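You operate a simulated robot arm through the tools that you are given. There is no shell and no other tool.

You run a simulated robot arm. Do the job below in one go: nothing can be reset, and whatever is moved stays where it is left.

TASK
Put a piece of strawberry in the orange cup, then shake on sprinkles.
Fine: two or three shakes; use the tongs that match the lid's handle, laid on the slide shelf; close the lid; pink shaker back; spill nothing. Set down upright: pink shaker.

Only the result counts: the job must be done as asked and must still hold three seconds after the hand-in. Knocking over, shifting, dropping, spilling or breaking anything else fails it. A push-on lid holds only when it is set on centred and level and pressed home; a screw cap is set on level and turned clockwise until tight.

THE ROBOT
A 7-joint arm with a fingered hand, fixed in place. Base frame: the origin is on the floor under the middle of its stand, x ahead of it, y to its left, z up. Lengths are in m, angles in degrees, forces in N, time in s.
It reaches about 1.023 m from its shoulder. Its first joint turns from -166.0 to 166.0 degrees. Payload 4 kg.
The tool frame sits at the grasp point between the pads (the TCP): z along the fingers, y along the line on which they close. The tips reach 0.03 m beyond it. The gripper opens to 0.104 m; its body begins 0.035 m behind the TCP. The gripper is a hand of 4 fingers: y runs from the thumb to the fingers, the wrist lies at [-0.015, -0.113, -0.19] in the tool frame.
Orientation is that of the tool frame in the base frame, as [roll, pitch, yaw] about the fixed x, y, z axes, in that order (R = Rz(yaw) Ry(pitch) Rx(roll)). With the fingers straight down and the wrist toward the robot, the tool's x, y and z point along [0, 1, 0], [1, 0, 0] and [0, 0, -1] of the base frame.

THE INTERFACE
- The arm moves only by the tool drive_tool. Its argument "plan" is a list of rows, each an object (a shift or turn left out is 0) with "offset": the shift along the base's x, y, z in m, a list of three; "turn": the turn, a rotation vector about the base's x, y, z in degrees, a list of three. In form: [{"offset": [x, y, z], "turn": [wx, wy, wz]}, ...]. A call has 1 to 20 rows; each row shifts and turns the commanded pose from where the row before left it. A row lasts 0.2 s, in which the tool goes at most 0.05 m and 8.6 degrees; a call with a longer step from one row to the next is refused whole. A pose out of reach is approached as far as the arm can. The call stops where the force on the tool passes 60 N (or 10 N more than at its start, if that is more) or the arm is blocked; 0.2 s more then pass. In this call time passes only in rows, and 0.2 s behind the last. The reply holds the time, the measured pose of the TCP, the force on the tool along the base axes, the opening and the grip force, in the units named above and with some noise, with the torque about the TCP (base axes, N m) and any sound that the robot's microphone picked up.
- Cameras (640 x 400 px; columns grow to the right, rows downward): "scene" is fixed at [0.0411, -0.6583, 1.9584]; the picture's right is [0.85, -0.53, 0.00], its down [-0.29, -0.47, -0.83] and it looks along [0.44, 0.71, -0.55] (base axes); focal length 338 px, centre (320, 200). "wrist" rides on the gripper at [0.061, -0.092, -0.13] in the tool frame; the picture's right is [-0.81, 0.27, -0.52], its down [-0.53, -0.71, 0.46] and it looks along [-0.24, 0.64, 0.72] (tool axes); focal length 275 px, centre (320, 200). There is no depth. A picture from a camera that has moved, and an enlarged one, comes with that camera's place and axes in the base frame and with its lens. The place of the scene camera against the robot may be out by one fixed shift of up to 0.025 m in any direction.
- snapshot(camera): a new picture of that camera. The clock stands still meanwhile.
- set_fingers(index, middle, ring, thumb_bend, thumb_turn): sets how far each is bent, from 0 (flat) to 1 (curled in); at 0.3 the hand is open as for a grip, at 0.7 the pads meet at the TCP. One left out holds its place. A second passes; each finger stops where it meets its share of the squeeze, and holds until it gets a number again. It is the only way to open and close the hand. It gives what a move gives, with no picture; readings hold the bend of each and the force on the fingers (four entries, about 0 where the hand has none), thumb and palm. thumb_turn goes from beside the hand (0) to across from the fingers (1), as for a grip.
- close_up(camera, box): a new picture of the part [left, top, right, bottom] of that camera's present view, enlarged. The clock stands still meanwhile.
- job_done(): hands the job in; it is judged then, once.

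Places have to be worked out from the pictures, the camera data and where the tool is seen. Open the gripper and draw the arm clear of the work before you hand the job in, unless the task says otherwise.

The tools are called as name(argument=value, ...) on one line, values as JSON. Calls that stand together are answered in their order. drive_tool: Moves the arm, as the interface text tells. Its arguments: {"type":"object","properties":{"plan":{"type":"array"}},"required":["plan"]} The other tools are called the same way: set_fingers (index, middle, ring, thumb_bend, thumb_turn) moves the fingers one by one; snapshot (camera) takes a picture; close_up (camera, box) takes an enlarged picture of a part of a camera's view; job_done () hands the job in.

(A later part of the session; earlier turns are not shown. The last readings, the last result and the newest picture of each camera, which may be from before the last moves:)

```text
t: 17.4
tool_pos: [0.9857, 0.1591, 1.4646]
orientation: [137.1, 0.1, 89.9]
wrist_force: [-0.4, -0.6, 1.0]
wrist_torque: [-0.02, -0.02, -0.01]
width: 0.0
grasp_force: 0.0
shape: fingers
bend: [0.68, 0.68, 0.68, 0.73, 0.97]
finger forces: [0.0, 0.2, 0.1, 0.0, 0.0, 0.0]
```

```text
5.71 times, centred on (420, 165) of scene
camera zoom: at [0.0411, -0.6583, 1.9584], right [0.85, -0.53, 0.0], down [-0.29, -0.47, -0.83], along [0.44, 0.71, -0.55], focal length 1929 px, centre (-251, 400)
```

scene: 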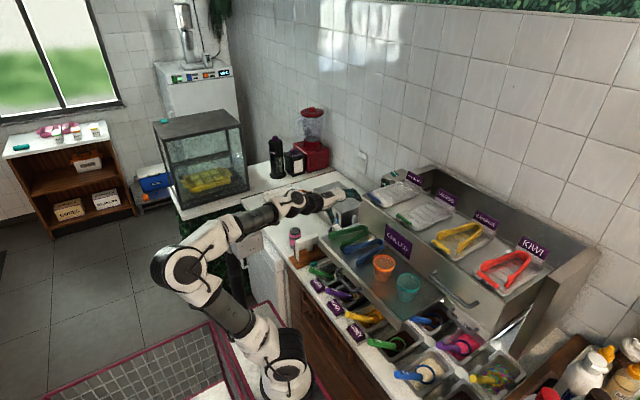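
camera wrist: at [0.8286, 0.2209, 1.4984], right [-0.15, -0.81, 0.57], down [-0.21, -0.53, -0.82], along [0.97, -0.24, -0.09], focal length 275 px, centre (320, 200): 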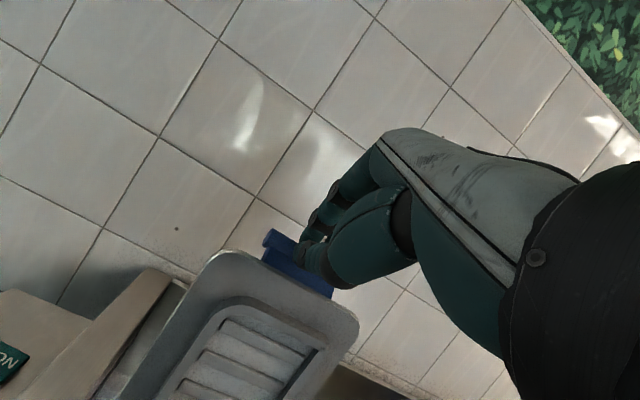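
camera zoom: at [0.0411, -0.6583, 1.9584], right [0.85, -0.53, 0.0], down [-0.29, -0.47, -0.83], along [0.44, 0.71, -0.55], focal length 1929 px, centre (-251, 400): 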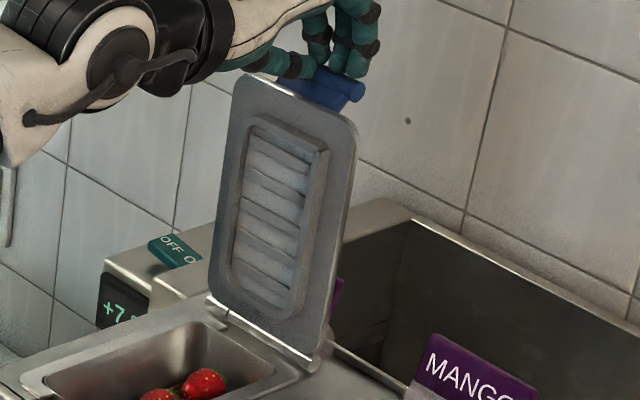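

The lid appears to stand by itself close to vertical, with no force on the digits. I'll back off up and toward the robot along the finger axis and check that it stays.

drive_tool(plan=[{"offset": [-0.01, 0, 0.012]}, {"offset": [-0.015, 0, 0.016]}, {"offset": [-0.03, 0, 0.01]}, {"offset": [-0.04, 0, 0]}, {"offset": [-0.04, 0, 0]}])

close_up(camera="scene", box=[350, 120, 460, 210])

snapshot(camera="wrist")

```text
t: 18.8
tool_pos: [0.856, 0.1227, 1.5163]
orientation: [137.0, -3.2, 89.2]
wrist_force: [0.0, 0.8, -0.9]
wrist_torque: [0.01, 0.0, -0.03]
width: 0.0
grasp_force: 0.0
shape: fingers
bend: [0.68, 0.68, 0.68, 0.73, 0.97]
finger forces: [0.1, 0.0, 0.0, 0.0, 0.0, 0.0]
stopped in row 5: the arm was blocked; the commanded pose is now the measured one
```

```text
4.44 times, centred on (405, 165) of scene
camera zoom: at [0.0411, -0.6583, 1.9584], right [0.85, -0.53, 0.0], down [-0.29, -0.47, -0.83], along [0.44, 0.71, -0.55], focal length 1500 px, centre (-58, 356)
```

zoom: 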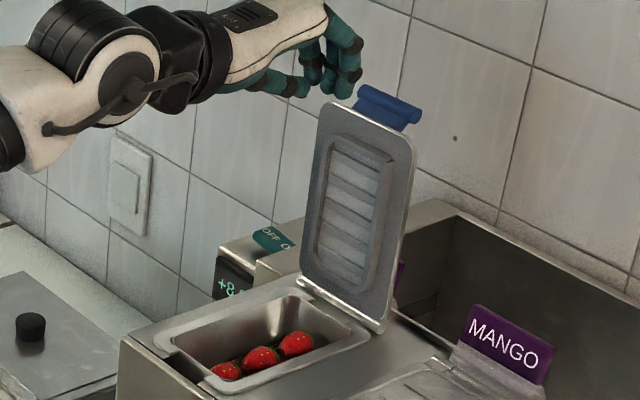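

```text
taken
camera wrist: at [0.6999, 0.1834, 1.5532], right [-0.16, -0.84, 0.52], down [-0.22, -0.48, -0.85], along [0.96, -0.25, -0.11], focal length 275 px, centre (320, 200)
```

wrist: 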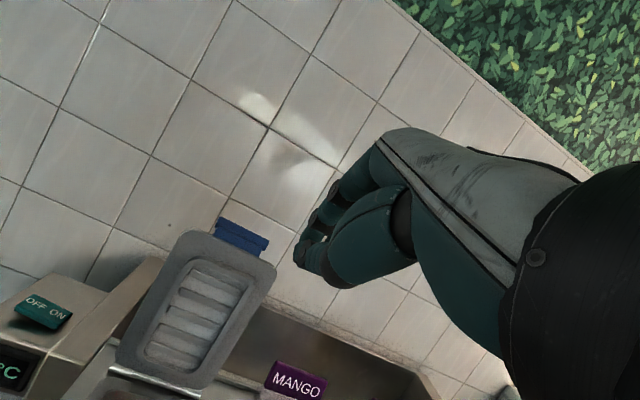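

The lid stays open on its own. The retreat got blocked with no tool force, so I'll look at the arm posture.

snapshot(camera="scene")

```text
taken
```

scene: 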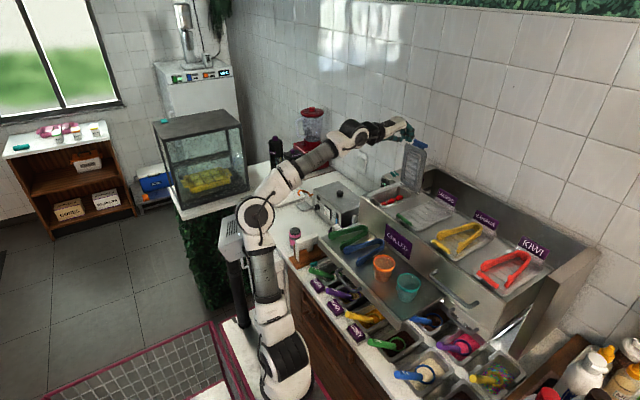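

close_up(camera="scene", box=[190, 130, 350, 260])

close_up(camera="scene", box=[200, 220, 340, 400])

```text
3.08 times, centred on (270, 195) of scene
camera zoom: at [0.0411, -0.6583, 1.9584], right [0.85, -0.53, 0.0], down [-0.29, -0.47, -0.83], along [0.44, 0.71, -0.55], focal length 1038 px, centre (474, 215)
```

zoom: 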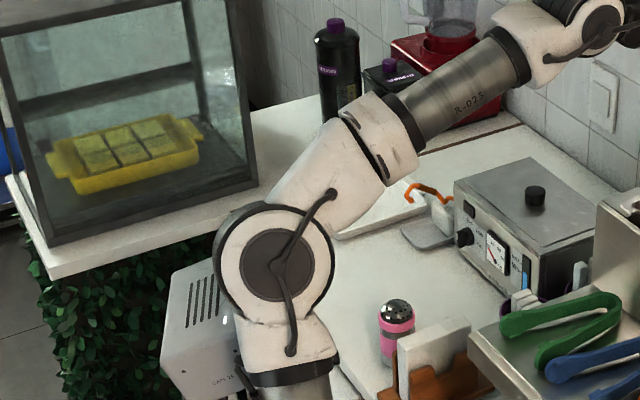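

```text
2.22 times, centred on (270, 310) of scene
camera zoom: at [0.0411, -0.6583, 1.9584], right [0.85, -0.53, 0.0], down [-0.29, -0.47, -0.83], along [0.44, 0.71, -0.55], focal length 750 px, centre (431, -44)
```

zoom: 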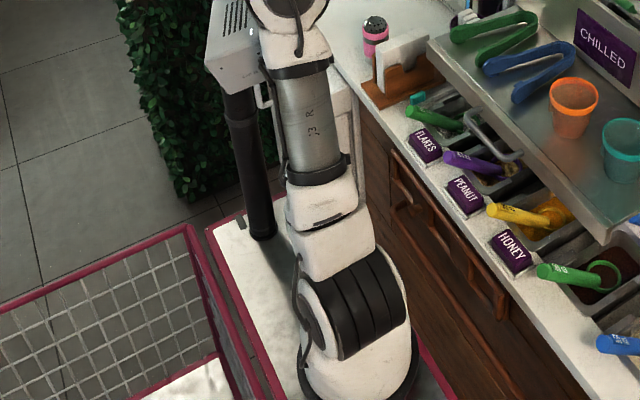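

The elbow seems to have come up against the white box beside it, so nothing at the hand. I'll turn the hand back to fingers-down while keeping the wrist where it is, so the elbow doesn't push further, then go on.

drive_tool(plan=[{"offset": [-0.012, 0, -0.023], "turn": [0, 7, 0]}, {"offset": [-0.014, 0, -0.023], "turn": [0, 7, 0]}, {"offset": [-0.017, 0, -0.022], "turn": [0, 7, 0]}, {"offset": [-0.018, 0, -0.021], "turn": [0, 7, 0]}, {"offset": [-0.019, 0, -0.02], "turn": [0, 7, 0]}, {"offset": [-0.02, 0, -0.019], "turn": [0, 7, 0]}])

snapshot(camera="scene")

```text
t: 20.2
tool_pos: [0.7539, 0.1262, 1.387]
orientation: [179.3, -2.0, 87.7]
wrist_force: [-0.4, -0.2, 0.5]
wrist_torque: [0.02, 0.02, 0.01]
width: 0.0
grasp_force: 0.1
shape: fingers
bend: [0.68, 0.68, 0.68, 0.73, 0.97]
finger forces: [0.0, 0.1, 0.0, 0.0, 0.0, 0.1]
```

```text
taken
```

scene: 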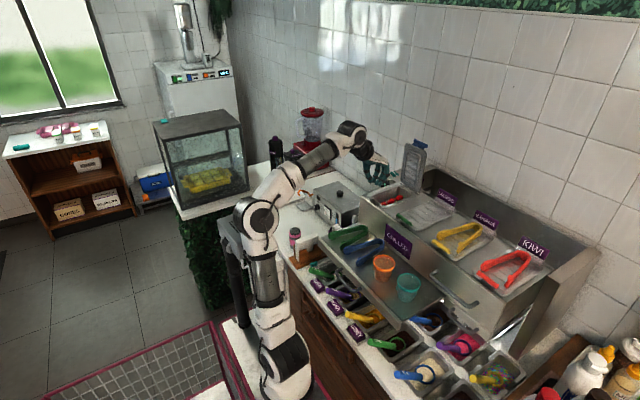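

Good. Next I'll turn the hand 90° about vertical (thumb toward +y, fingers toward −y, closing along y across the tongs) while moving above the blue tongs.

drive_tool(plan=[{"offset": [-0.004, -0.005, -0.008], "turn": [0, 0, -8]}, {"offset": [-0.004, -0.005, -0.008], "turn": [0, 0, -8]}, {"offset": [-0.004, -0.005, -0.008], "turn": [0, 0, -8]}, {"offset": [-0.004, -0.005, -0.008], "turn": [0, 0, -8]}, {"offset": [-0.004, -0.005, -0.008], "turn": [0, 0, -8]}, {"offset": [-0.004, -0.005, -0.008], "turn": [0, 0, -8]}, {"offset": [-0.004, -0.005, -0.008], "turn": [0, 0, -8]}, {"offset": [-0.004, -0.005, -0.008], "turn": [0, 0, -8]}, {"offset": [-0.004, -0.005, -0.008], "turn": [0, 0, -8]}, {"offset": [-0.004, -0.005, -0.008], "turn": [0, 0, -8]}, {"offset": [-0.004, -0.005, -0.008], "turn": [0, 0, -7.7]}])

set_fingers(index=0.41, middle=0.41, ring=0.41, thumb_bend=0.41)

snapshot(camera="wrist")

snapshot(camera="scene")

```text
t: 22.0
tool_pos: [0.7239, 0.0406, 1.352]
orientation: [-172.5, -6.0, 25.6]
wrist_force: [0.0, 0.2, 0.0]
wrist_torque: [-0.05, 0.03, 0.01]
width: 0.0001
grasp_force: 0.0
shape: fingers
bend: [0.68, 0.68, 0.68, 0.73, 0.97]
finger forces: [0.1, 0.1, 0.1, 0.0, 0.0, 0.0]
stopped in row 8: the arm was blocked; the commanded pose is now the measured one
```

```text
t: 23.0
tool_pos: [0.7236, 0.0403, 1.3512]
orientation: [-172.6, -6.1, 25.6]
wrist_force: [0.1, -0.3, 0.4]
wrist_torque: [0.01, -0.01, 0.02]
width: 0.0749
grasp_force: 0.0
shape: fingers
bend: [0.41, 0.41, 0.41, 0.41, 0.97]
finger forces: [0.0, 0.1, 0.0, 0.0, 0.0, 0.0]
```

```text
taken
camera wrist: at [0.7329, 0.1266, 1.4998], right [-0.63, -0.68, 0.39], down [-0.77, 0.48, -0.41], along [0.09, -0.56, -0.82], focal length 275 px, centre (320, 200)
```

wrist: 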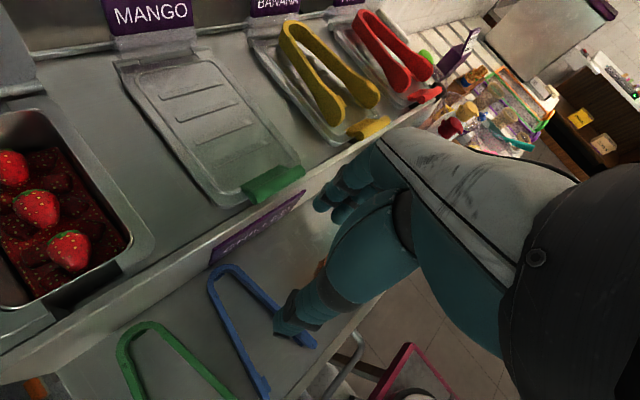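

```text
taken
```

scene: 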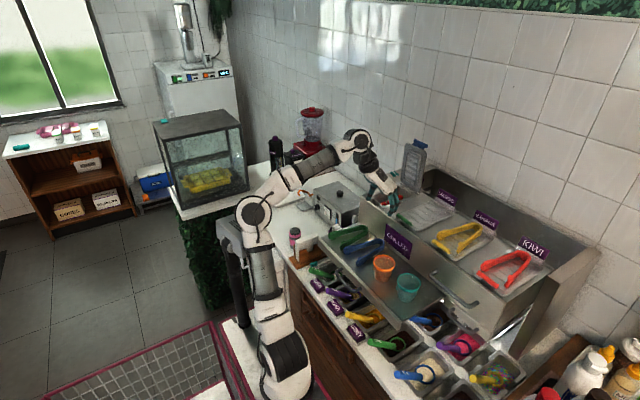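

Blocked again with no tool force, so it must be the elbow. I'll zoom on the elbow region to understand what it touches.

close_up(camera="scene", box=[200, 170, 300, 260])

close_up(camera="scene", box=[320, 120, 440, 220])

```text
4.44 times, centred on (250, 215) of scene
camera zoom: at [0.0411, -0.6583, 1.9584], right [0.85, -0.53, 0.0], down [-0.29, -0.47, -0.83], along [0.44, 0.71, -0.55], focal length 1500 px, centre (631, 133)
```

zoom: 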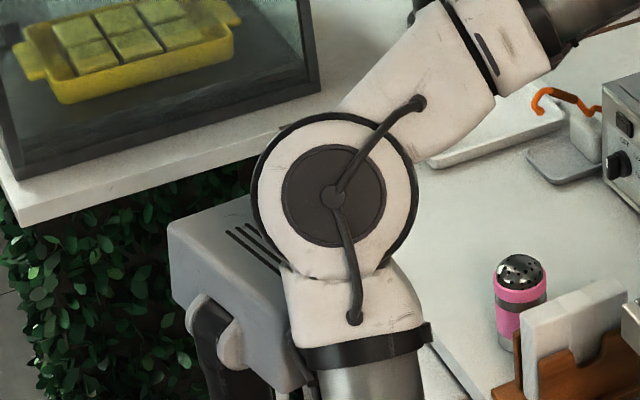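

```text
4.00 times, centred on (380, 170) of scene
camera zoom: at [0.0411, -0.6583, 1.9584], right [0.85, -0.53, 0.0], down [-0.29, -0.47, -0.83], along [0.44, 0.71, -0.55], focal length 1350 px, centre (80, 320)
```

zoom: 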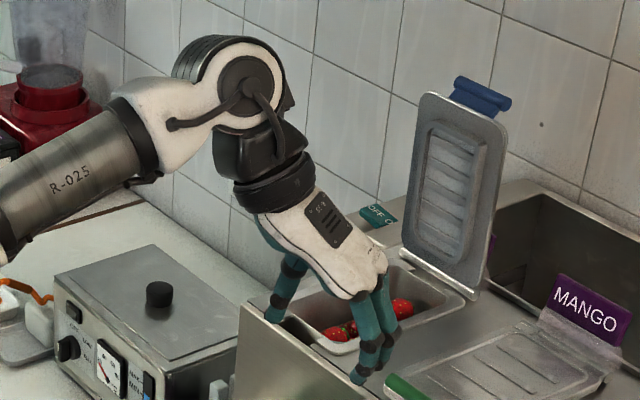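

The elbow joint is against the box on the post beside the robot. I'll swing the hand to the right (−y) and slightly back, finishing the turn there, so that the elbow comes away from that box before I lower.

drive_tool(plan=[{"offset": [-0.005, -0.03, 0.01]}, {"offset": [-0.01, -0.03, 0.01], "turn": [-1.9, 0.5, 0]}, {"offset": [-0.01, -0.03, 0.005], "turn": [-1.9, 0.5, -3]}, {"offset": [-0.01, -0.03, 0], "turn": [-1.9, 0.5, -5]}, {"offset": [-0.01, -0.02, 0], "turn": [-1.9, 0.4, -6]}, {"offset": [-0.01, -0.01, 0], "turn": [-1.7, 0.4, -6]}, {"offset": [0, 0, 0], "turn": [0, 0, -5.6]}])

snapshot(camera="scene")

```text
t: 24.6
tool_pos: [0.6681, -0.107, 1.3754]
orientation: [178.9, -0.6, 0.3]
wrist_force: [0.1, -0.3, 0.4]
wrist_torque: [-0.02, 0.01, -0.01]
width: 0.0751
grasp_force: 0.0
shape: fingers
bend: [0.41, 0.41, 0.41, 0.41, 0.97]
finger forces: [0.1, 0.0, 0.0, 0.0, 0.0, 0.1]
```

```text
taken
```

scene: 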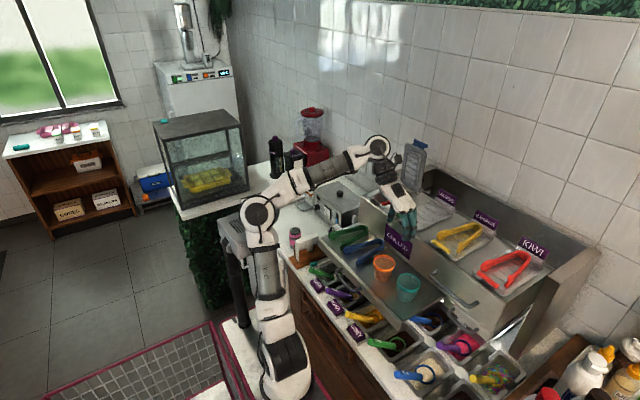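

Orientation reached with no block. I'll lower a bit here (above cup height) and watch for blocking.

drive_tool(plan=[{"offset": [0, 0.01, -0.025], "turn": [0.3, 0.2, 0]}, {"offset": [0, 0.01, -0.025], "turn": [0.4, 0.2, -0.3]}, {"offset": [0.005, 0.02, -0.02], "turn": [0.4, 0.2, 0]}, {"offset": [0.005, 0.03, -0.01]}, {"offset": [0.005, 0.03, 0]}])

snapshot(camera="scene")

snapshot(camera="wrist")

```text
t: 26.0
tool_pos: [0.684, -0.0484, 1.3057]
orientation: [-173.0, -0.3, -1.5]
wrist_force: [0.9, 0.1, -0.4]
wrist_torque: [-0.01, -0.02, 0.0]
width: 0.075
grasp_force: 0.0
shape: fingers
bend: [0.41, 0.41, 0.41, 0.41, 0.97]
finger forces: [0.1, 0.0, 0.0, 0.0, 0.1, 0.1]
stopped in row 5: the arm was blocked; the commanded pose is now the measured one
```

```text
taken
```

scene: 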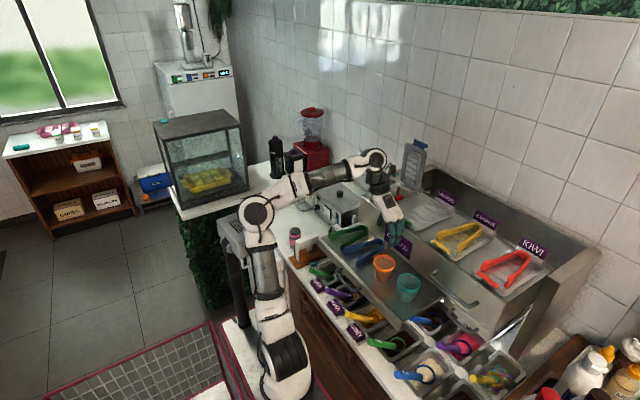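

```text
taken
camera wrist: at [0.7455, 0.026, 1.4474], right [-0.82, -0.31, 0.48], down [-0.51, 0.78, -0.37], along [-0.25, -0.55, -0.8], focal length 275 px, centre (320, 200)
```

wrist: 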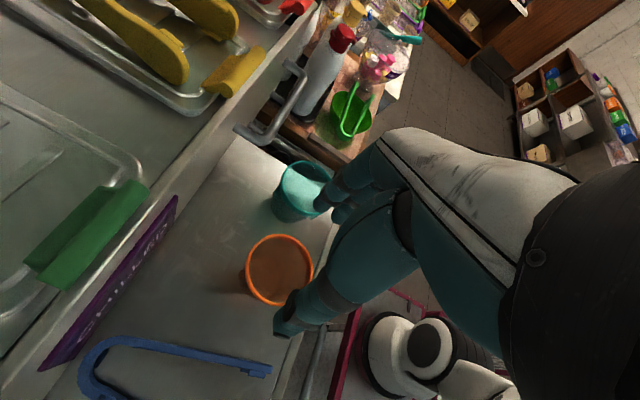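

The elbow keeps swinging left into that box in this orientation. I'll use the opposite hand orientation instead (thumb toward −y, wrist on the right), which swings the elbow to the free right side; first I unwind the turn while rising a little.

drive_tool(plan=[{"offset": [-0.005, -0.02, 0.02], "turn": [-3.5, 0, 4]}, {"offset": [-0.005, -0.01, 0.02], "turn": [-3.5, 0, 5]}, {"offset": [0, 0, 0.01], "turn": [0, 0, 8]}, {"offset": [0, 0, 0], "turn": [0, 0, 8]}, {"offset": [0, 0, 0], "turn": [0, 0, 8]}, {"offset": [0, 0, 0], "turn": [0, 0, 8]}, {"offset": [0, 0, 0], "turn": [0, 0, 8]}, {"offset": [0, 0, 0], "turn": [0, 0, 8]}, {"offset": [0, 0, 0], "turn": [0, 0, 8]}, {"offset": [0, 0, 0], "turn": [0, 0, 8]}, {"offset": [0, 0, 0], "turn": [0, 0, 8]}, {"offset": [0, 0, 0], "turn": [0, 0, 8]}, {"offset": [0, 0, 0], "turn": [0, 0, 8]}])

snapshot(camera="scene")

```text
t: 28.8
tool_pos: [0.6733, -0.0764, 1.3548]
orientation: [179.7, 0.1, 95.7]
wrist_force: [-0.3, 0.0, 0.1]
wrist_torque: [0.0, -0.03, -0.03]
width: 0.0751
grasp_force: 0.0
shape: fingers
bend: [0.41, 0.41, 0.41, 0.41, 0.97]
finger forces: [0.1, 0.0, 0.0, 0.0, 0.0, 0.0]
```

```text
taken
```

scene: 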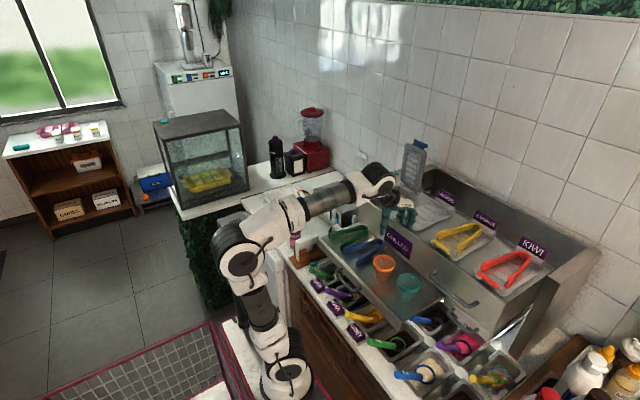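

The elbow has come away from the box. I'll continue the turn to the opposite orientation.

drive_tool(plan=[{"offset": [0, 0.005, 0], "turn": [0, 0, 8]}, {"offset": [0, 0.005, 0], "turn": [0, 0, 8]}, {"offset": [0, 0.005, 0], "turn": [0, 0, 8]}, {"offset": [0, 0.01, 0], "turn": [0, 0, 8]}, {"offset": [0, 0.01, 0], "turn": [0, 0, 8]}, {"offset": [0, 0.01, 0], "turn": [0, 0, 8]}, {"offset": [0, 0.01, 0], "turn": [0, 0, 8]}, {"offset": [0, 0.01, 0], "turn": [0, 0, 8]}, {"offset": [0, 0.01, 0], "turn": [0, 0, 8]}, {"offset": [0.005, 0.01, 0], "turn": [0, 0, 8]}, {"offset": [0.005, 0.01, 0], "turn": [0, 0, 4.3]}])

snapshot(camera="scene")

snapshot(camera="wrist")

```text
t: 31.2
tool_pos: [0.6837, 0.0194, 1.3548]
orientation: [179.6, 0.0, 180.0]
wrist_force: [0.2, -0.6, -0.3]
wrist_torque: [-0.01, 0.01, 0.03]
width: 0.0754
grasp_force: 0.1
shape: fingers
bend: [0.41, 0.41, 0.41, 0.41, 0.97]
finger forces: [0.0, 0.0, 0.0, 0.0, 0.1, 0.0]
```

```text
taken
```

scene: 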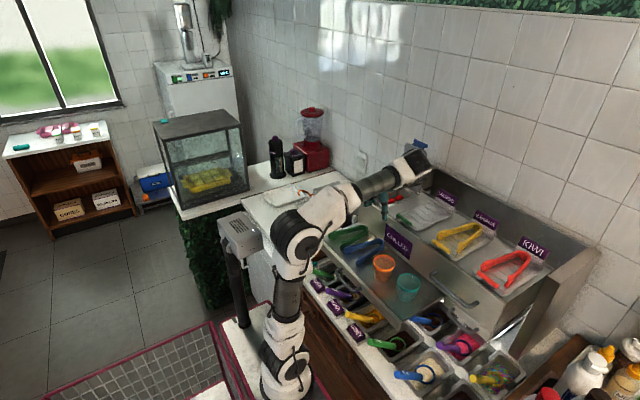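

```text
taken
camera wrist: at [0.6219, -0.0738, 1.4855], right [0.81, 0.27, 0.52], down [0.53, -0.71, -0.46], along [0.24, 0.65, -0.72], focal length 275 px, centre (320, 200)
```

wrist: 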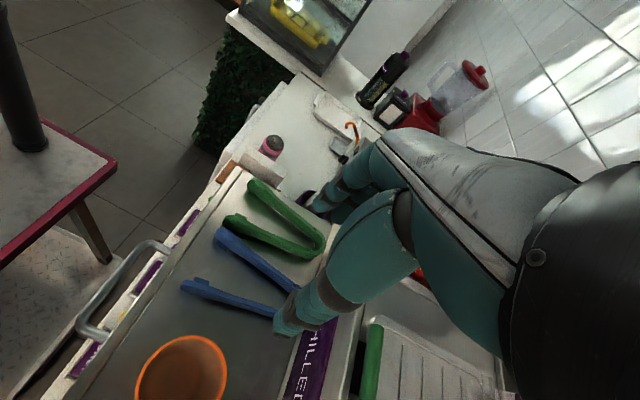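

The arm is now clear with the elbow on the right. I'll zoom on the blue tongs and the cup from here to fix their positions.

close_up(camera="wrist", box=[160, 170, 340, 350])

close_up(camera="wrist", box=[120, 320, 240, 400])

close_up(camera="scene", box=[320, 170, 440, 310])

```text
2.22 times, centred on (250, 260) of wrist
camera zoom: at [0.6219, -0.0738, 1.4855], right [0.81, 0.27, 0.52], down [0.53, -0.71, -0.46], along [0.24, 0.65, -0.72], focal length 612 px, centre (476, 67)
```

zoom: 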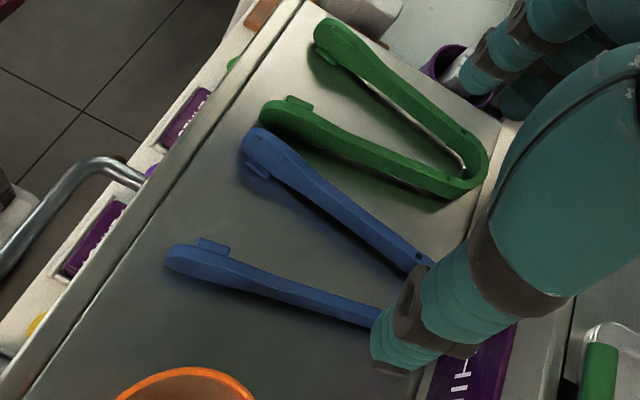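

```text
5.00 times, centred on (180, 360) of wrist
camera zoom: at [0.6219, -0.0738, 1.4855], right [0.81, 0.27, 0.52], down [0.53, -0.71, -0.46], along [0.24, 0.65, -0.72], focal length 1376 px, centre (1020, -600)
```

zoom: 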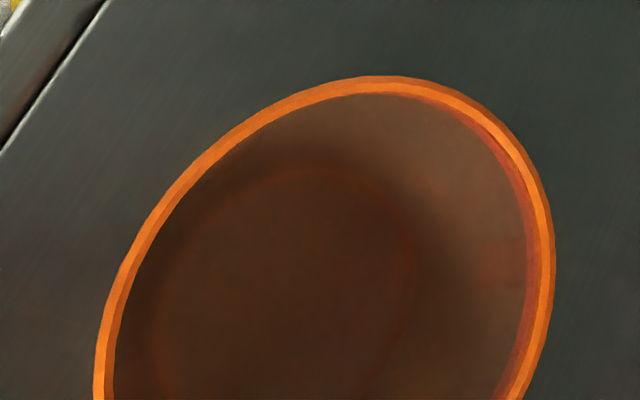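

```text
2.86 times, centred on (380, 240) of scene
camera zoom: at [0.0411, -0.6583, 1.9584], right [0.85, -0.53, 0.0], down [-0.29, -0.47, -0.83], along [0.44, 0.71, -0.55], focal length 964 px, centre (149, 86)
```

zoom: 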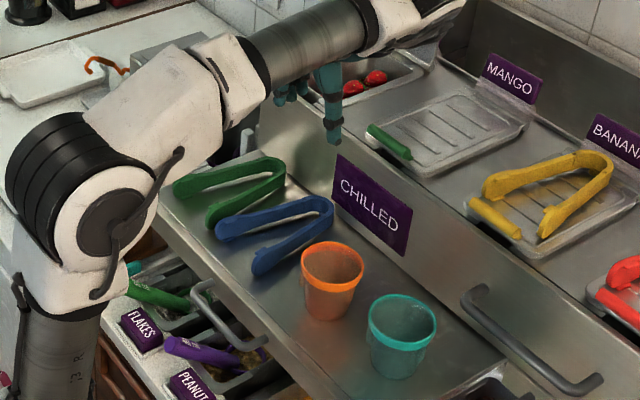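

I place the blue tongs with tips at about (0.624, 0.092) and (0.624, 0.019), apex at (0.785, 0.066), strip top z≈1.13; the orange cup rim centre is about (0.672, −0.061, 1.173). I'll move above the tongs nearer the apex and narrow the hand to about 0.07.

set_fingers(index=0.43, middle=0.43, ring=0.43, thumb_bend=0.43)

drive_tool(plan=[{"offset": [0.015, 0.015, -0.03]}, {"offset": [0.015, 0.015, -0.03]}, {"offset": [0.012, 0.009, -0.03]}, {"offset": [0, 0, -0.025]}])

snapshot(camera="wrist")

close_up(camera="scene", box=[330, 190, 430, 290])

```text
t: 32.2
tool_pos: [0.6835, 0.0194, 1.3557]
orientation: [179.7, 0.0, 180.0]
wrist_force: [0.2, 0.5, -0.1]
wrist_torque: [-0.02, -0.02, 0.0]
width: 0.0706
grasp_force: 0.1
shape: fingers
bend: [0.43, 0.43, 0.43, 0.43, 0.97]
finger forces: [0.1, 0.0, 0.0, 0.0, 0.1, 0.0]
```

```text
t: 33.2
tool_pos: [0.728, 0.0575, 1.2416]
orientation: [179.7, 0.0, 179.9]
wrist_force: [0.0, -0.7, 0.0]
wrist_torque: [-0.01, -0.02, -0.01]
width: 0.0706
grasp_force: 0.0
shape: fingers
bend: [0.43, 0.43, 0.43, 0.43, 0.97]
finger forces: [0.1, 0.0, 0.1, 0.1, 0.1, 0.1]
```

```text
taken
camera wrist: at [0.6657, -0.0348, 1.3724], right [0.81, 0.27, 0.52], down [0.53, -0.71, -0.46], along [0.25, 0.65, -0.72], focal length 275 px, centre (320, 200)
```

wrist: 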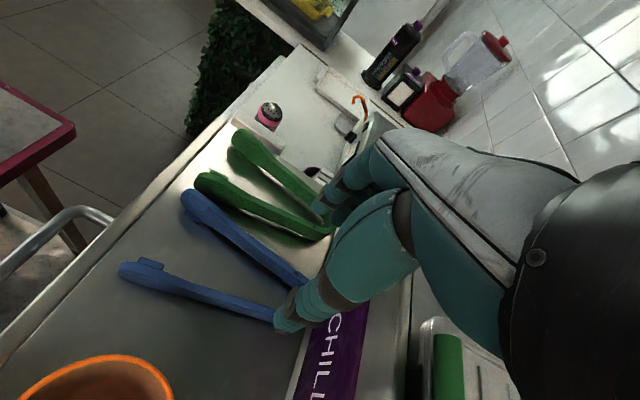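

```text
4.00 times, centred on (380, 240) of scene
camera zoom: at [0.0411, -0.6583, 1.9584], right [0.85, -0.53, 0.0], down [-0.29, -0.47, -0.83], along [0.44, 0.71, -0.55], focal length 1350 px, centre (80, 40)
```

zoom: 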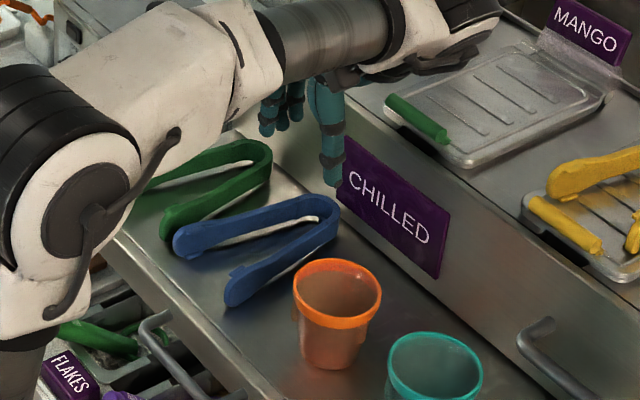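

Clearances look right on both sides (about 8–10 mm from each tong arm). I'll descend toward the shelf slowly.

drive_tool(plan=[{"offset": [0, 0, -0.03]}, {"offset": [0, 0, -0.03]}, {"offset": [0, 0, -0.02]}, {"offset": [0, 0, -0.011]}])

snapshot(camera="wrist")

close_up(camera="scene", box=[330, 190, 430, 290])

```text
t: 34.2
tool_pos: [0.7268, 0.0571, 1.1492]
orientation: [179.7, 0.1, 179.9]
wrist_force: [-0.5, -1.1, 0.2]
wrist_torque: [0.0, 0.02, 0.02]
width: 0.0707
grasp_force: 0.1
shape: fingers
bend: [0.43, 0.43, 0.43, 0.43, 0.97]
finger forces: [0.0, 0.0, 0.1, 0.1, 0.1, 0.0]
```

```text
taken
camera wrist: at [0.6648, -0.0353, 1.2802], right [0.81, 0.27, 0.52], down [0.53, -0.71, -0.46], along [0.25, 0.65, -0.72], focal length 275 px, centre (320, 200)
```

wrist: 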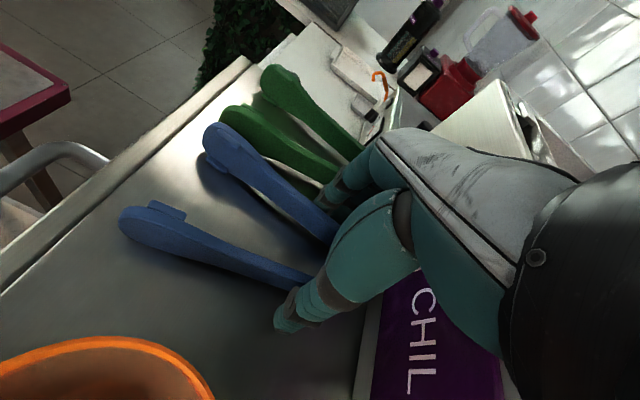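

```text
4.00 times, centred on (380, 240) of scene
camera zoom: at [0.0411, -0.6583, 1.9584], right [0.85, -0.53, 0.0], down [-0.29, -0.47, -0.83], along [0.44, 0.71, -0.55], focal length 1350 px, centre (80, 40)
```

zoom: 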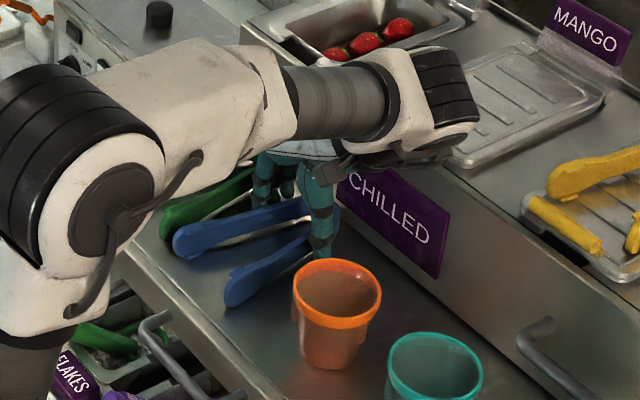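

The thumb and fingers straddle the blue tongs without contact. I'll go down a few more millimetres and zoom in.

drive_tool(plan=[{"offset": [0, 0, -0.004]}, {"offset": [0, 0, -0.004]}])

close_up(camera="wrist", box=[220, 140, 400, 340])

```text
t: 34.8
tool_pos: [0.7257, 0.058, 1.1414]
orientation: [179.7, 0.0, 179.9]
wrist_force: [0.4, 1.3, 0.8]
wrist_torque: [0.02, 0.01, 0.0]
width: 0.0712
grasp_force: 0.2
shape: fingers
bend: [0.43, 0.43, 0.43, 0.43, 0.97]
finger forces: [0.4, 0.1, 0.1, 0.0, 0.1, 0.0]
```

```text
2.00 times, centred on (310, 240) of wrist
camera zoom: at [0.6639, -0.0348, 1.2722], right [0.81, 0.27, 0.52], down [0.53, -0.71, -0.46], along [0.25, 0.65, -0.72], focal length 551 px, centre (340, 120)
```

zoom: 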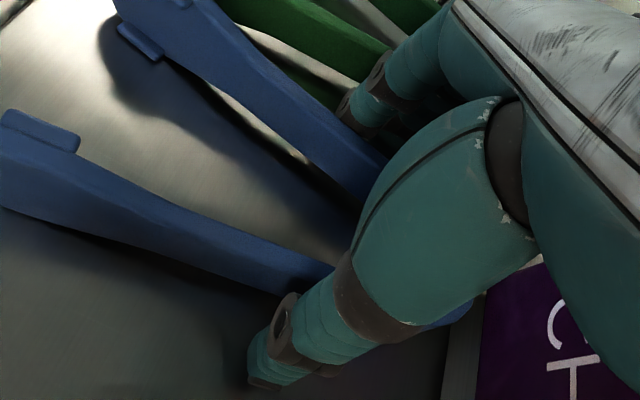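

Index shows a very slight contact (0.4 N). I'll start closing toward the tong arms.

set_fingers(index=0.5, middle=0.5, ring=0.5, thumb_bend=0.5)

close_up(camera="wrist", box=[220, 140, 400, 340])

```text
t: 35.8
tool_pos: [0.7258, 0.0574, 1.1416]
orientation: [179.7, 0.0, 179.9]
wrist_force: [0.4, 0.8, -0.2]
wrist_torque: [-0.01, 0.0, 0.0]
width: 0.0571
grasp_force: 1.6
shape: fingers
bend: [0.48, 0.5, 0.5, 0.48, 0.97]
finger forces: [1.6, 0.0, 0.0, 0.1, 1.4, 0.1]
```

```text
2.00 times, centred on (310, 240) of wrist
camera zoom: at [0.6639, -0.0349, 1.2722], right [0.81, 0.27, 0.52], down [0.53, -0.71, -0.46], along [0.25, 0.65, -0.72], focal length 551 px, centre (340, 120)
```

zoom: 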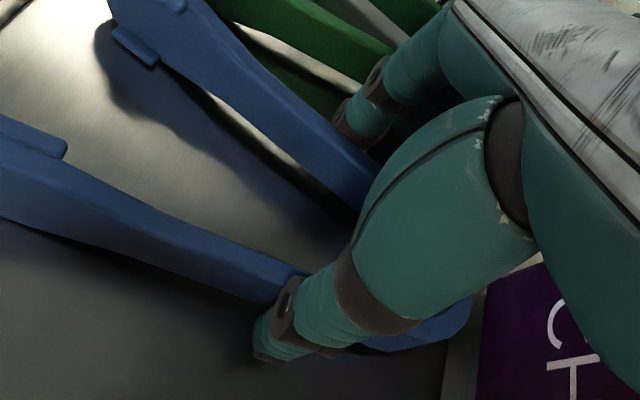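

Contact on both arms: index and thumb about 1.5 N. I'll close the other fingers onto the arm and tighten for a lifting grip.

set_fingers(index=0.54, middle=0.57, ring=0.6, thumb_bend=0.55)

close_up(camera="wrist", box=[100, 100, 400, 340])

```text
t: 36.8
tool_pos: [0.7261, 0.0571, 1.1416]
orientation: [179.7, -0.1, 179.9]
wrist_force: [0.8, 0.3, 0.1]
wrist_torque: [0.01, 0.01, 0.02]
width: 0.054
grasp_force: 6.5
shape: fingers
bend: [0.51, 0.54, 0.57, 0.49, 0.96]
finger forces: [2.7, 1.8, 2.3, 0.0, 6.6, 0.1]
```

```text
1.67 times, centred on (250, 220) of wrist
camera zoom: at [0.6639, -0.0349, 1.2722], right [0.81, 0.27, 0.52], down [0.53, -0.71, -0.46], along [0.25, 0.65, -0.72], focal length 459 px, centre (437, 167)
```

zoom: 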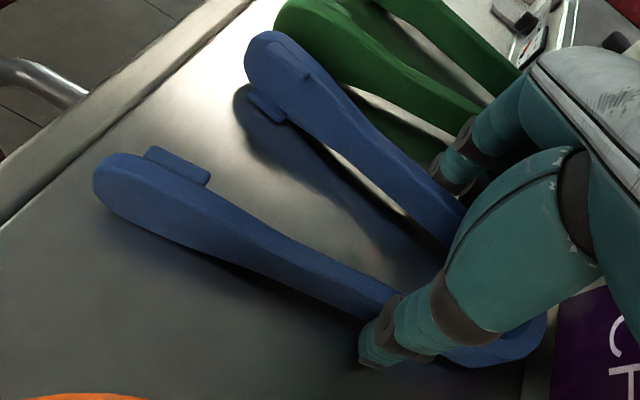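

Grip is balanced at about 6.6 N per side. I'll lift straight up a little and check that the tongs come along.

drive_tool(plan=[{"offset": [0, 0, 0.01]}, {"offset": [0, 0, 0.02]}, {"offset": [0, 0, 0.03]}])

snapshot(camera="wrist")

close_up(camera="scene", box=[320, 180, 440, 290])

```text
t: 37.6
tool_pos: [0.7248, 0.0566, 1.2035]
orientation: [179.7, 0.1, 179.9]
wrist_force: [0.7, -0.5, 0.1]
wrist_torque: [-0.01, -0.06, 0.0]
width: 0.0542
grasp_force: 7.1
shape: fingers
bend: [0.51, 0.54, 0.57, 0.49, 0.96]
finger forces: [2.8, 1.8, 2.3, 0.0, 6.5, 0.0]
```

```text
taken
camera wrist: at [0.6627, -0.0351, 1.3325], right [0.81, 0.27, 0.52], down [0.53, -0.71, -0.46], along [0.25, 0.65, -0.72], focal length 275 px, centre (320, 200)
```

wrist: 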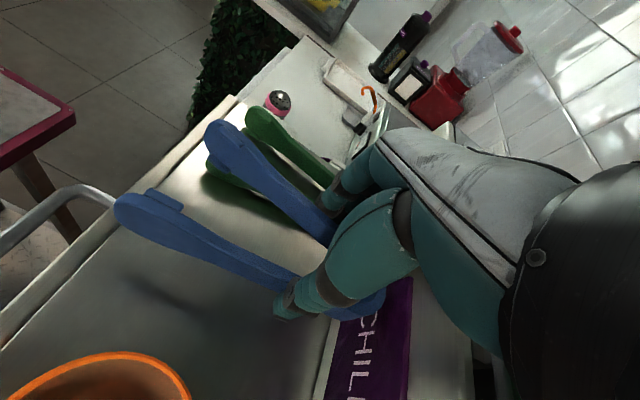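

```text
3.64 times, centred on (380, 235) of scene
camera zoom: at [0.0411, -0.6583, 1.9584], right [0.85, -0.53, 0.0], down [-0.29, -0.47, -0.83], along [0.44, 0.71, -0.55], focal length 1227 px, centre (102, 73)
```

zoom: 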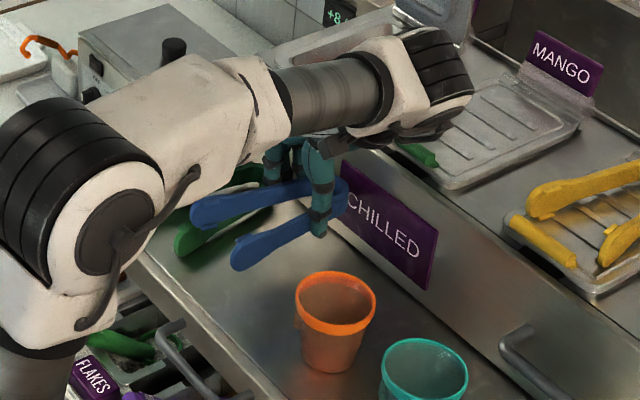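

The blue tongs are held and nothing else moved. Now I'll raise and rotate the hand so the fingers point forward and the tongs hang tips-down.

drive_tool(plan=[{"offset": [-0.002, 0.002, 0.02], "turn": [0, -5, 0]}, {"offset": [-0.002, 0.004, 0.02], "turn": [0, -8, 0]}, {"offset": [-0.002, 0.004, 0.018], "turn": [0, -8, 0]}, {"offset": [-0.002, 0.004, 0.016], "turn": [0, -8, 0]}, {"offset": [-0.002, 0.004, 0.016], "turn": [0, -8, 0]}, {"offset": [-0.002, 0.004, 0.016], "turn": [0, -8, 0]}, {"offset": [-0.002, 0.004, 0.016], "turn": [0, -8, 0]}, {"offset": [-0.002, 0.004, 0.016], "turn": [0, -8, 0]}, {"offset": [-0.002, 0.004, 0.014], "turn": [0, -8, 0]}, {"offset": [-0.002, 0.004, 0.012], "turn": [0, -8, 0]}])

snapshot(camera="wrist")

snapshot(camera="scene")

```text
t: 39.8
tool_pos: [0.7068, 0.0961, 1.3651]
orientation: [179.3, 77.0, 179.6]
wrist_force: [-0.4, 0.2, -0.6]
wrist_torque: [-0.03, 0.01, -0.03]
width: 0.0542
grasp_force: 6.1
shape: fingers
bend: [0.51, 0.54, 0.57, 0.49, 0.96]
finger forces: [2.7, 1.7, 2.1, 0.0, 6.2, 0.1]
```

```text
taken
camera wrist: at [0.5652, 0.0043, 1.3351], right [-0.32, 0.27, 0.91], down [0.57, -0.71, 0.41], along [0.76, 0.65, 0.08], focal length 275 px, centre (320, 200)
```

wrist: 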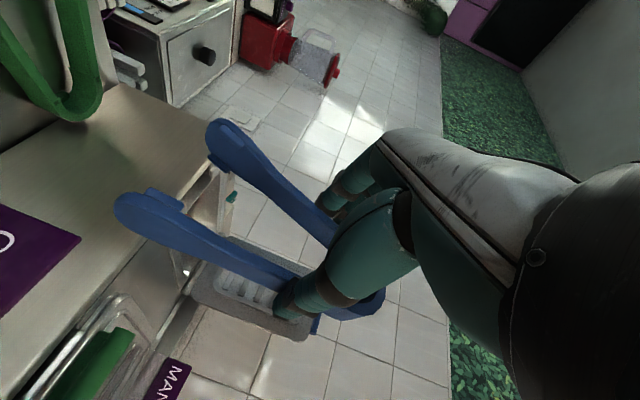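

```text
taken
```

scene: 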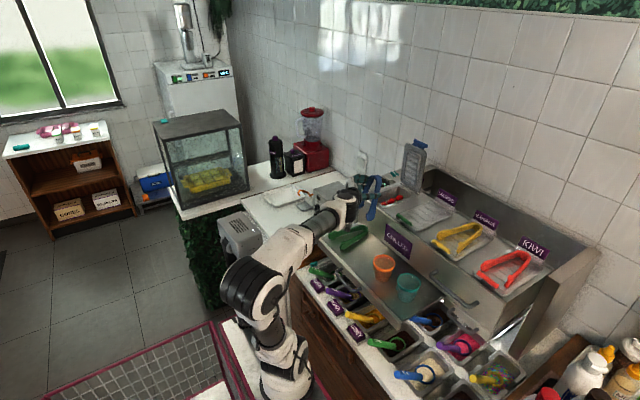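

Tongs are firmly held, hanging tips-down (hand tilt 77°). Before entering the pan I'll squeeze a little more to narrow the tips, and look at the resulting opening.

set_fingers(index=0.57, middle=0.6, ring=0.63, thumb_bend=0.6)

snapshot(camera="wrist")

close_up(camera="scene", box=[330, 160, 430, 240])

```text
t: 40.8
tool_pos: [0.7055, 0.0958, 1.3654]
orientation: [179.3, 77.0, 179.6]
wrist_force: [0.5, -0.1, -0.5]
wrist_torque: [0.03, -0.03, 0.05]
width: 0.0504
grasp_force: 9.5
shape: fingers
bend: [0.53, 0.57, 0.59, 0.52, 0.96]
finger forces: [3.0, 3.2, 3.0, 0.1, 9.1, 0.1]
```

```text
taken
camera wrist: at [0.5654, 0.0039, 1.3352], right [-0.32, 0.27, 0.91], down [0.57, -0.71, 0.42], along [0.76, 0.65, 0.08], focal length 275 px, centre (320, 200)
```

wrist: 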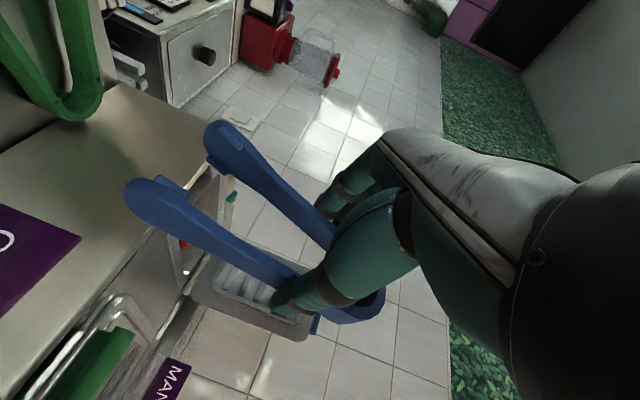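

```text
5.00 times, centred on (380, 200) of scene
camera zoom: at [0.0411, -0.6583, 1.9584], right [0.85, -0.53, 0.0], down [-0.29, -0.47, -0.83], along [0.44, 0.71, -0.55], focal length 1688 px, centre (20, 200)
```

zoom: 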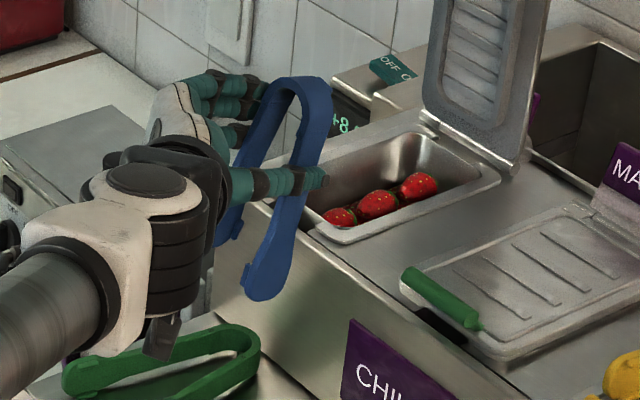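

The tips are now about 60 mm apart, centred about 3 mm to +y of the TCP; strawberries sit near (0.849/0.894/0.94, 0.160, 1.224). I'll narrow the tips slightly more and carry them over the front strawberry at safe height.

set_fingers(index=0.59, middle=0.62, ring=0.65, thumb_bend=0.64)

drive_tool(plan=[{"offset": [0.02, 0.01, 0.02]}, {"offset": [0.03, 0.0128, 0.015]}, {"offset": [0.03, 0.0128, 0.01]}, {"offset": [0.03, 0.0128, 0]}, {"offset": [0.034, 0.0128, 0]}])

snapshot(camera="wrist")

close_up(camera="scene", box=[340, 130, 460, 230])

```text
t: 41.8
tool_pos: [0.706, 0.0948, 1.3645]
orientation: [179.8, 76.9, -180.0]
wrist_force: [-0.4, -0.1, -0.8]
wrist_torque: [0.04, -0.02, -0.01]
width: 0.0465
grasp_force: 11.4
shape: fingers
bend: [0.54, 0.58, 0.61, 0.54, 0.95]
finger forces: [4.0, 3.8, 3.7, 0.1, 11.4, 0.0]
```

```text
t: 43.0
tool_pos: [0.8507, 0.1555, 1.4102]
orientation: [179.2, 77.1, 179.4]
wrist_force: [-0.1, -0.3, 0.2]
wrist_torque: [-0.02, 0.01, 0.05]
width: 0.0468
grasp_force: 11.8
shape: fingers
bend: [0.54, 0.58, 0.61, 0.54, 0.95]
finger forces: [4.1, 3.7, 3.6, 0.0, 11.4, 0.0]
```

```text
taken
camera wrist: at [0.7095, 0.0639, 1.381], right [-0.32, 0.27, 0.91], down [0.57, -0.71, 0.42], along [0.76, 0.65, 0.08], focal length 275 px, centre (320, 200)
```

wrist: 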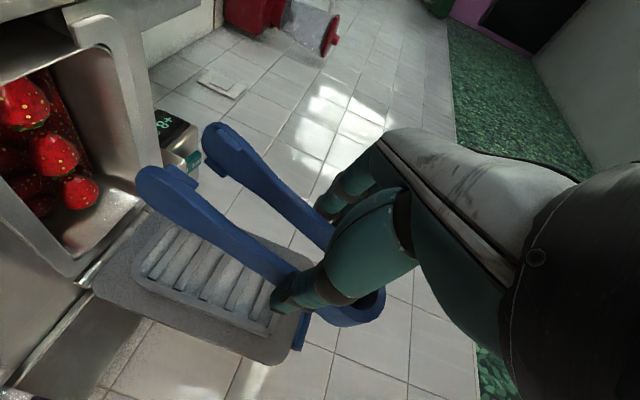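

```text
4.00 times, centred on (400, 180) of scene
camera zoom: at [0.0411, -0.6583, 1.9584], right [0.85, -0.53, 0.0], down [-0.29, -0.47, -0.83], along [0.44, 0.71, -0.55], focal length 1350 px, centre (0, 280)
```

zoom: 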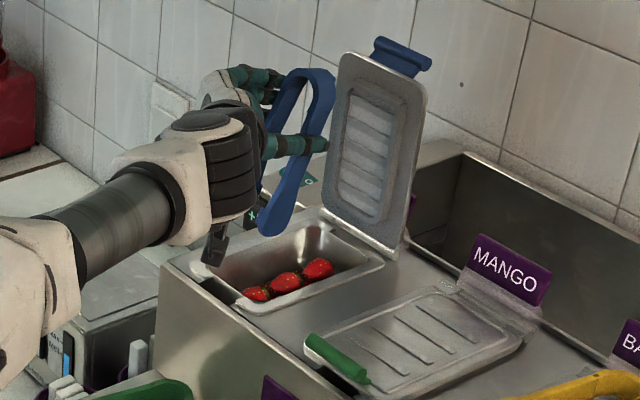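

Strawberries now triangulate to (0.848, 0.159), (0.888, 0.158), (0.934, 0.160) at z≈1.22, and the tips are right above the front one. I'll lower the tips to just around its top.

drive_tool(plan=[{"offset": [-0.0005, 0.001, -0.02]}, {"offset": [0, 0.001, -0.02]}, {"offset": [0, 0, -0.02]}, {"offset": [0, 0, -0.018]}])

snapshot(camera="wrist")

close_up(camera="scene", box=[350, 150, 440, 220])

```text
t: 44.0
tool_pos: [0.8551, 0.169, 1.3624]
orientation: [-172.9, 75.9, -172.8]
wrist_force: [-0.3, -0.1, -0.9]
wrist_torque: [-0.02, -0.02, 0.0]
width: 0.0465
grasp_force: 11.3
shape: fingers
bend: [0.54, 0.58, 0.61, 0.54, 0.95]
finger forces: [4.1, 3.7, 3.4, 0.0, 11.2, 0.0]
out of reach, approached as far as the arm can: row 2, 3, 4
```

```text
taken
camera wrist: at [0.7131, 0.0757, 1.337], right [-0.31, 0.3, 0.9], down [0.57, -0.7, 0.43], along [0.76, 0.65, 0.04], focal length 275 px, centre (320, 200)
```

wrist: 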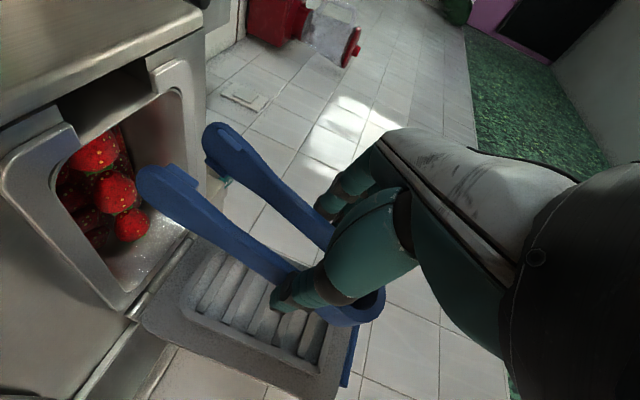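

```text
5.71 times, centred on (395, 185) of scene
camera zoom: at [0.0411, -0.6583, 1.9584], right [0.85, -0.53, 0.0], down [-0.29, -0.47, -0.83], along [0.44, 0.71, -0.55], focal length 1929 px, centre (-109, 286)
```

zoom: 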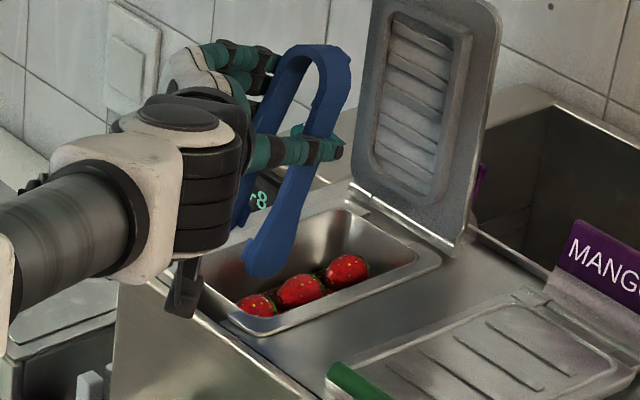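

The arm hit a joint limit at that tilt (pose stuck at z≈1.362). I'll rise slightly and reduce the hand tilt from 77° to about 60°, keeping the tips over the same strawberry, which should leave more wrist range when lowering.

drive_tool(plan=[{"offset": [0, -0.001, 0.03]}, {"offset": [0.005, 0, 0.025]}, {"offset": [0.012, 0, 0], "turn": [0, 8.5, 0]}, {"offset": [0.013, 0, 0], "turn": [0, 8.5, 0]}])

snapshot(camera="wrist")

close_up(camera="scene", box=[350, 130, 440, 220])

```text
t: 45.0
tool_pos: [0.8826, 0.1682, 1.42]
orientation: [179.5, 60.0, 179.7]
wrist_force: [-0.3, -0.7, 0.3]
wrist_torque: [0.01, 0.01, 0.0]
width: 0.0467
grasp_force: 11.1
shape: fingers
bend: [0.54, 0.58, 0.61, 0.54, 0.95]
finger forces: [4.1, 3.6, 3.3, 0.1, 11.0, 0.0]
```

```text
taken
camera wrist: at [0.7393, 0.0753, 1.4316], right [-0.04, 0.27, 0.96], down [0.66, -0.71, 0.23], along [0.75, 0.65, -0.15], focal length 275 px, centre (320, 200)
```

wrist: 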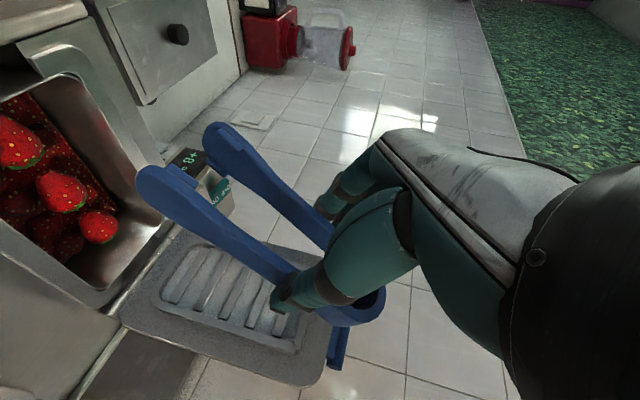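

```text
4.44 times, centred on (395, 175) of scene
camera zoom: at [0.0411, -0.6583, 1.9584], right [0.85, -0.53, 0.0], down [-0.29, -0.47, -0.83], along [0.44, 0.71, -0.55], focal length 1500 px, centre (-13, 311)
```

zoom: 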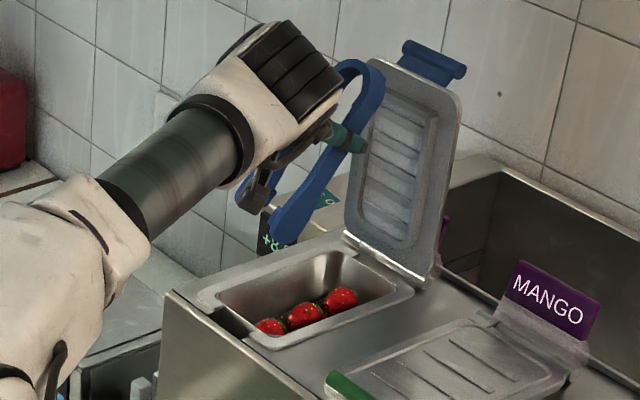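

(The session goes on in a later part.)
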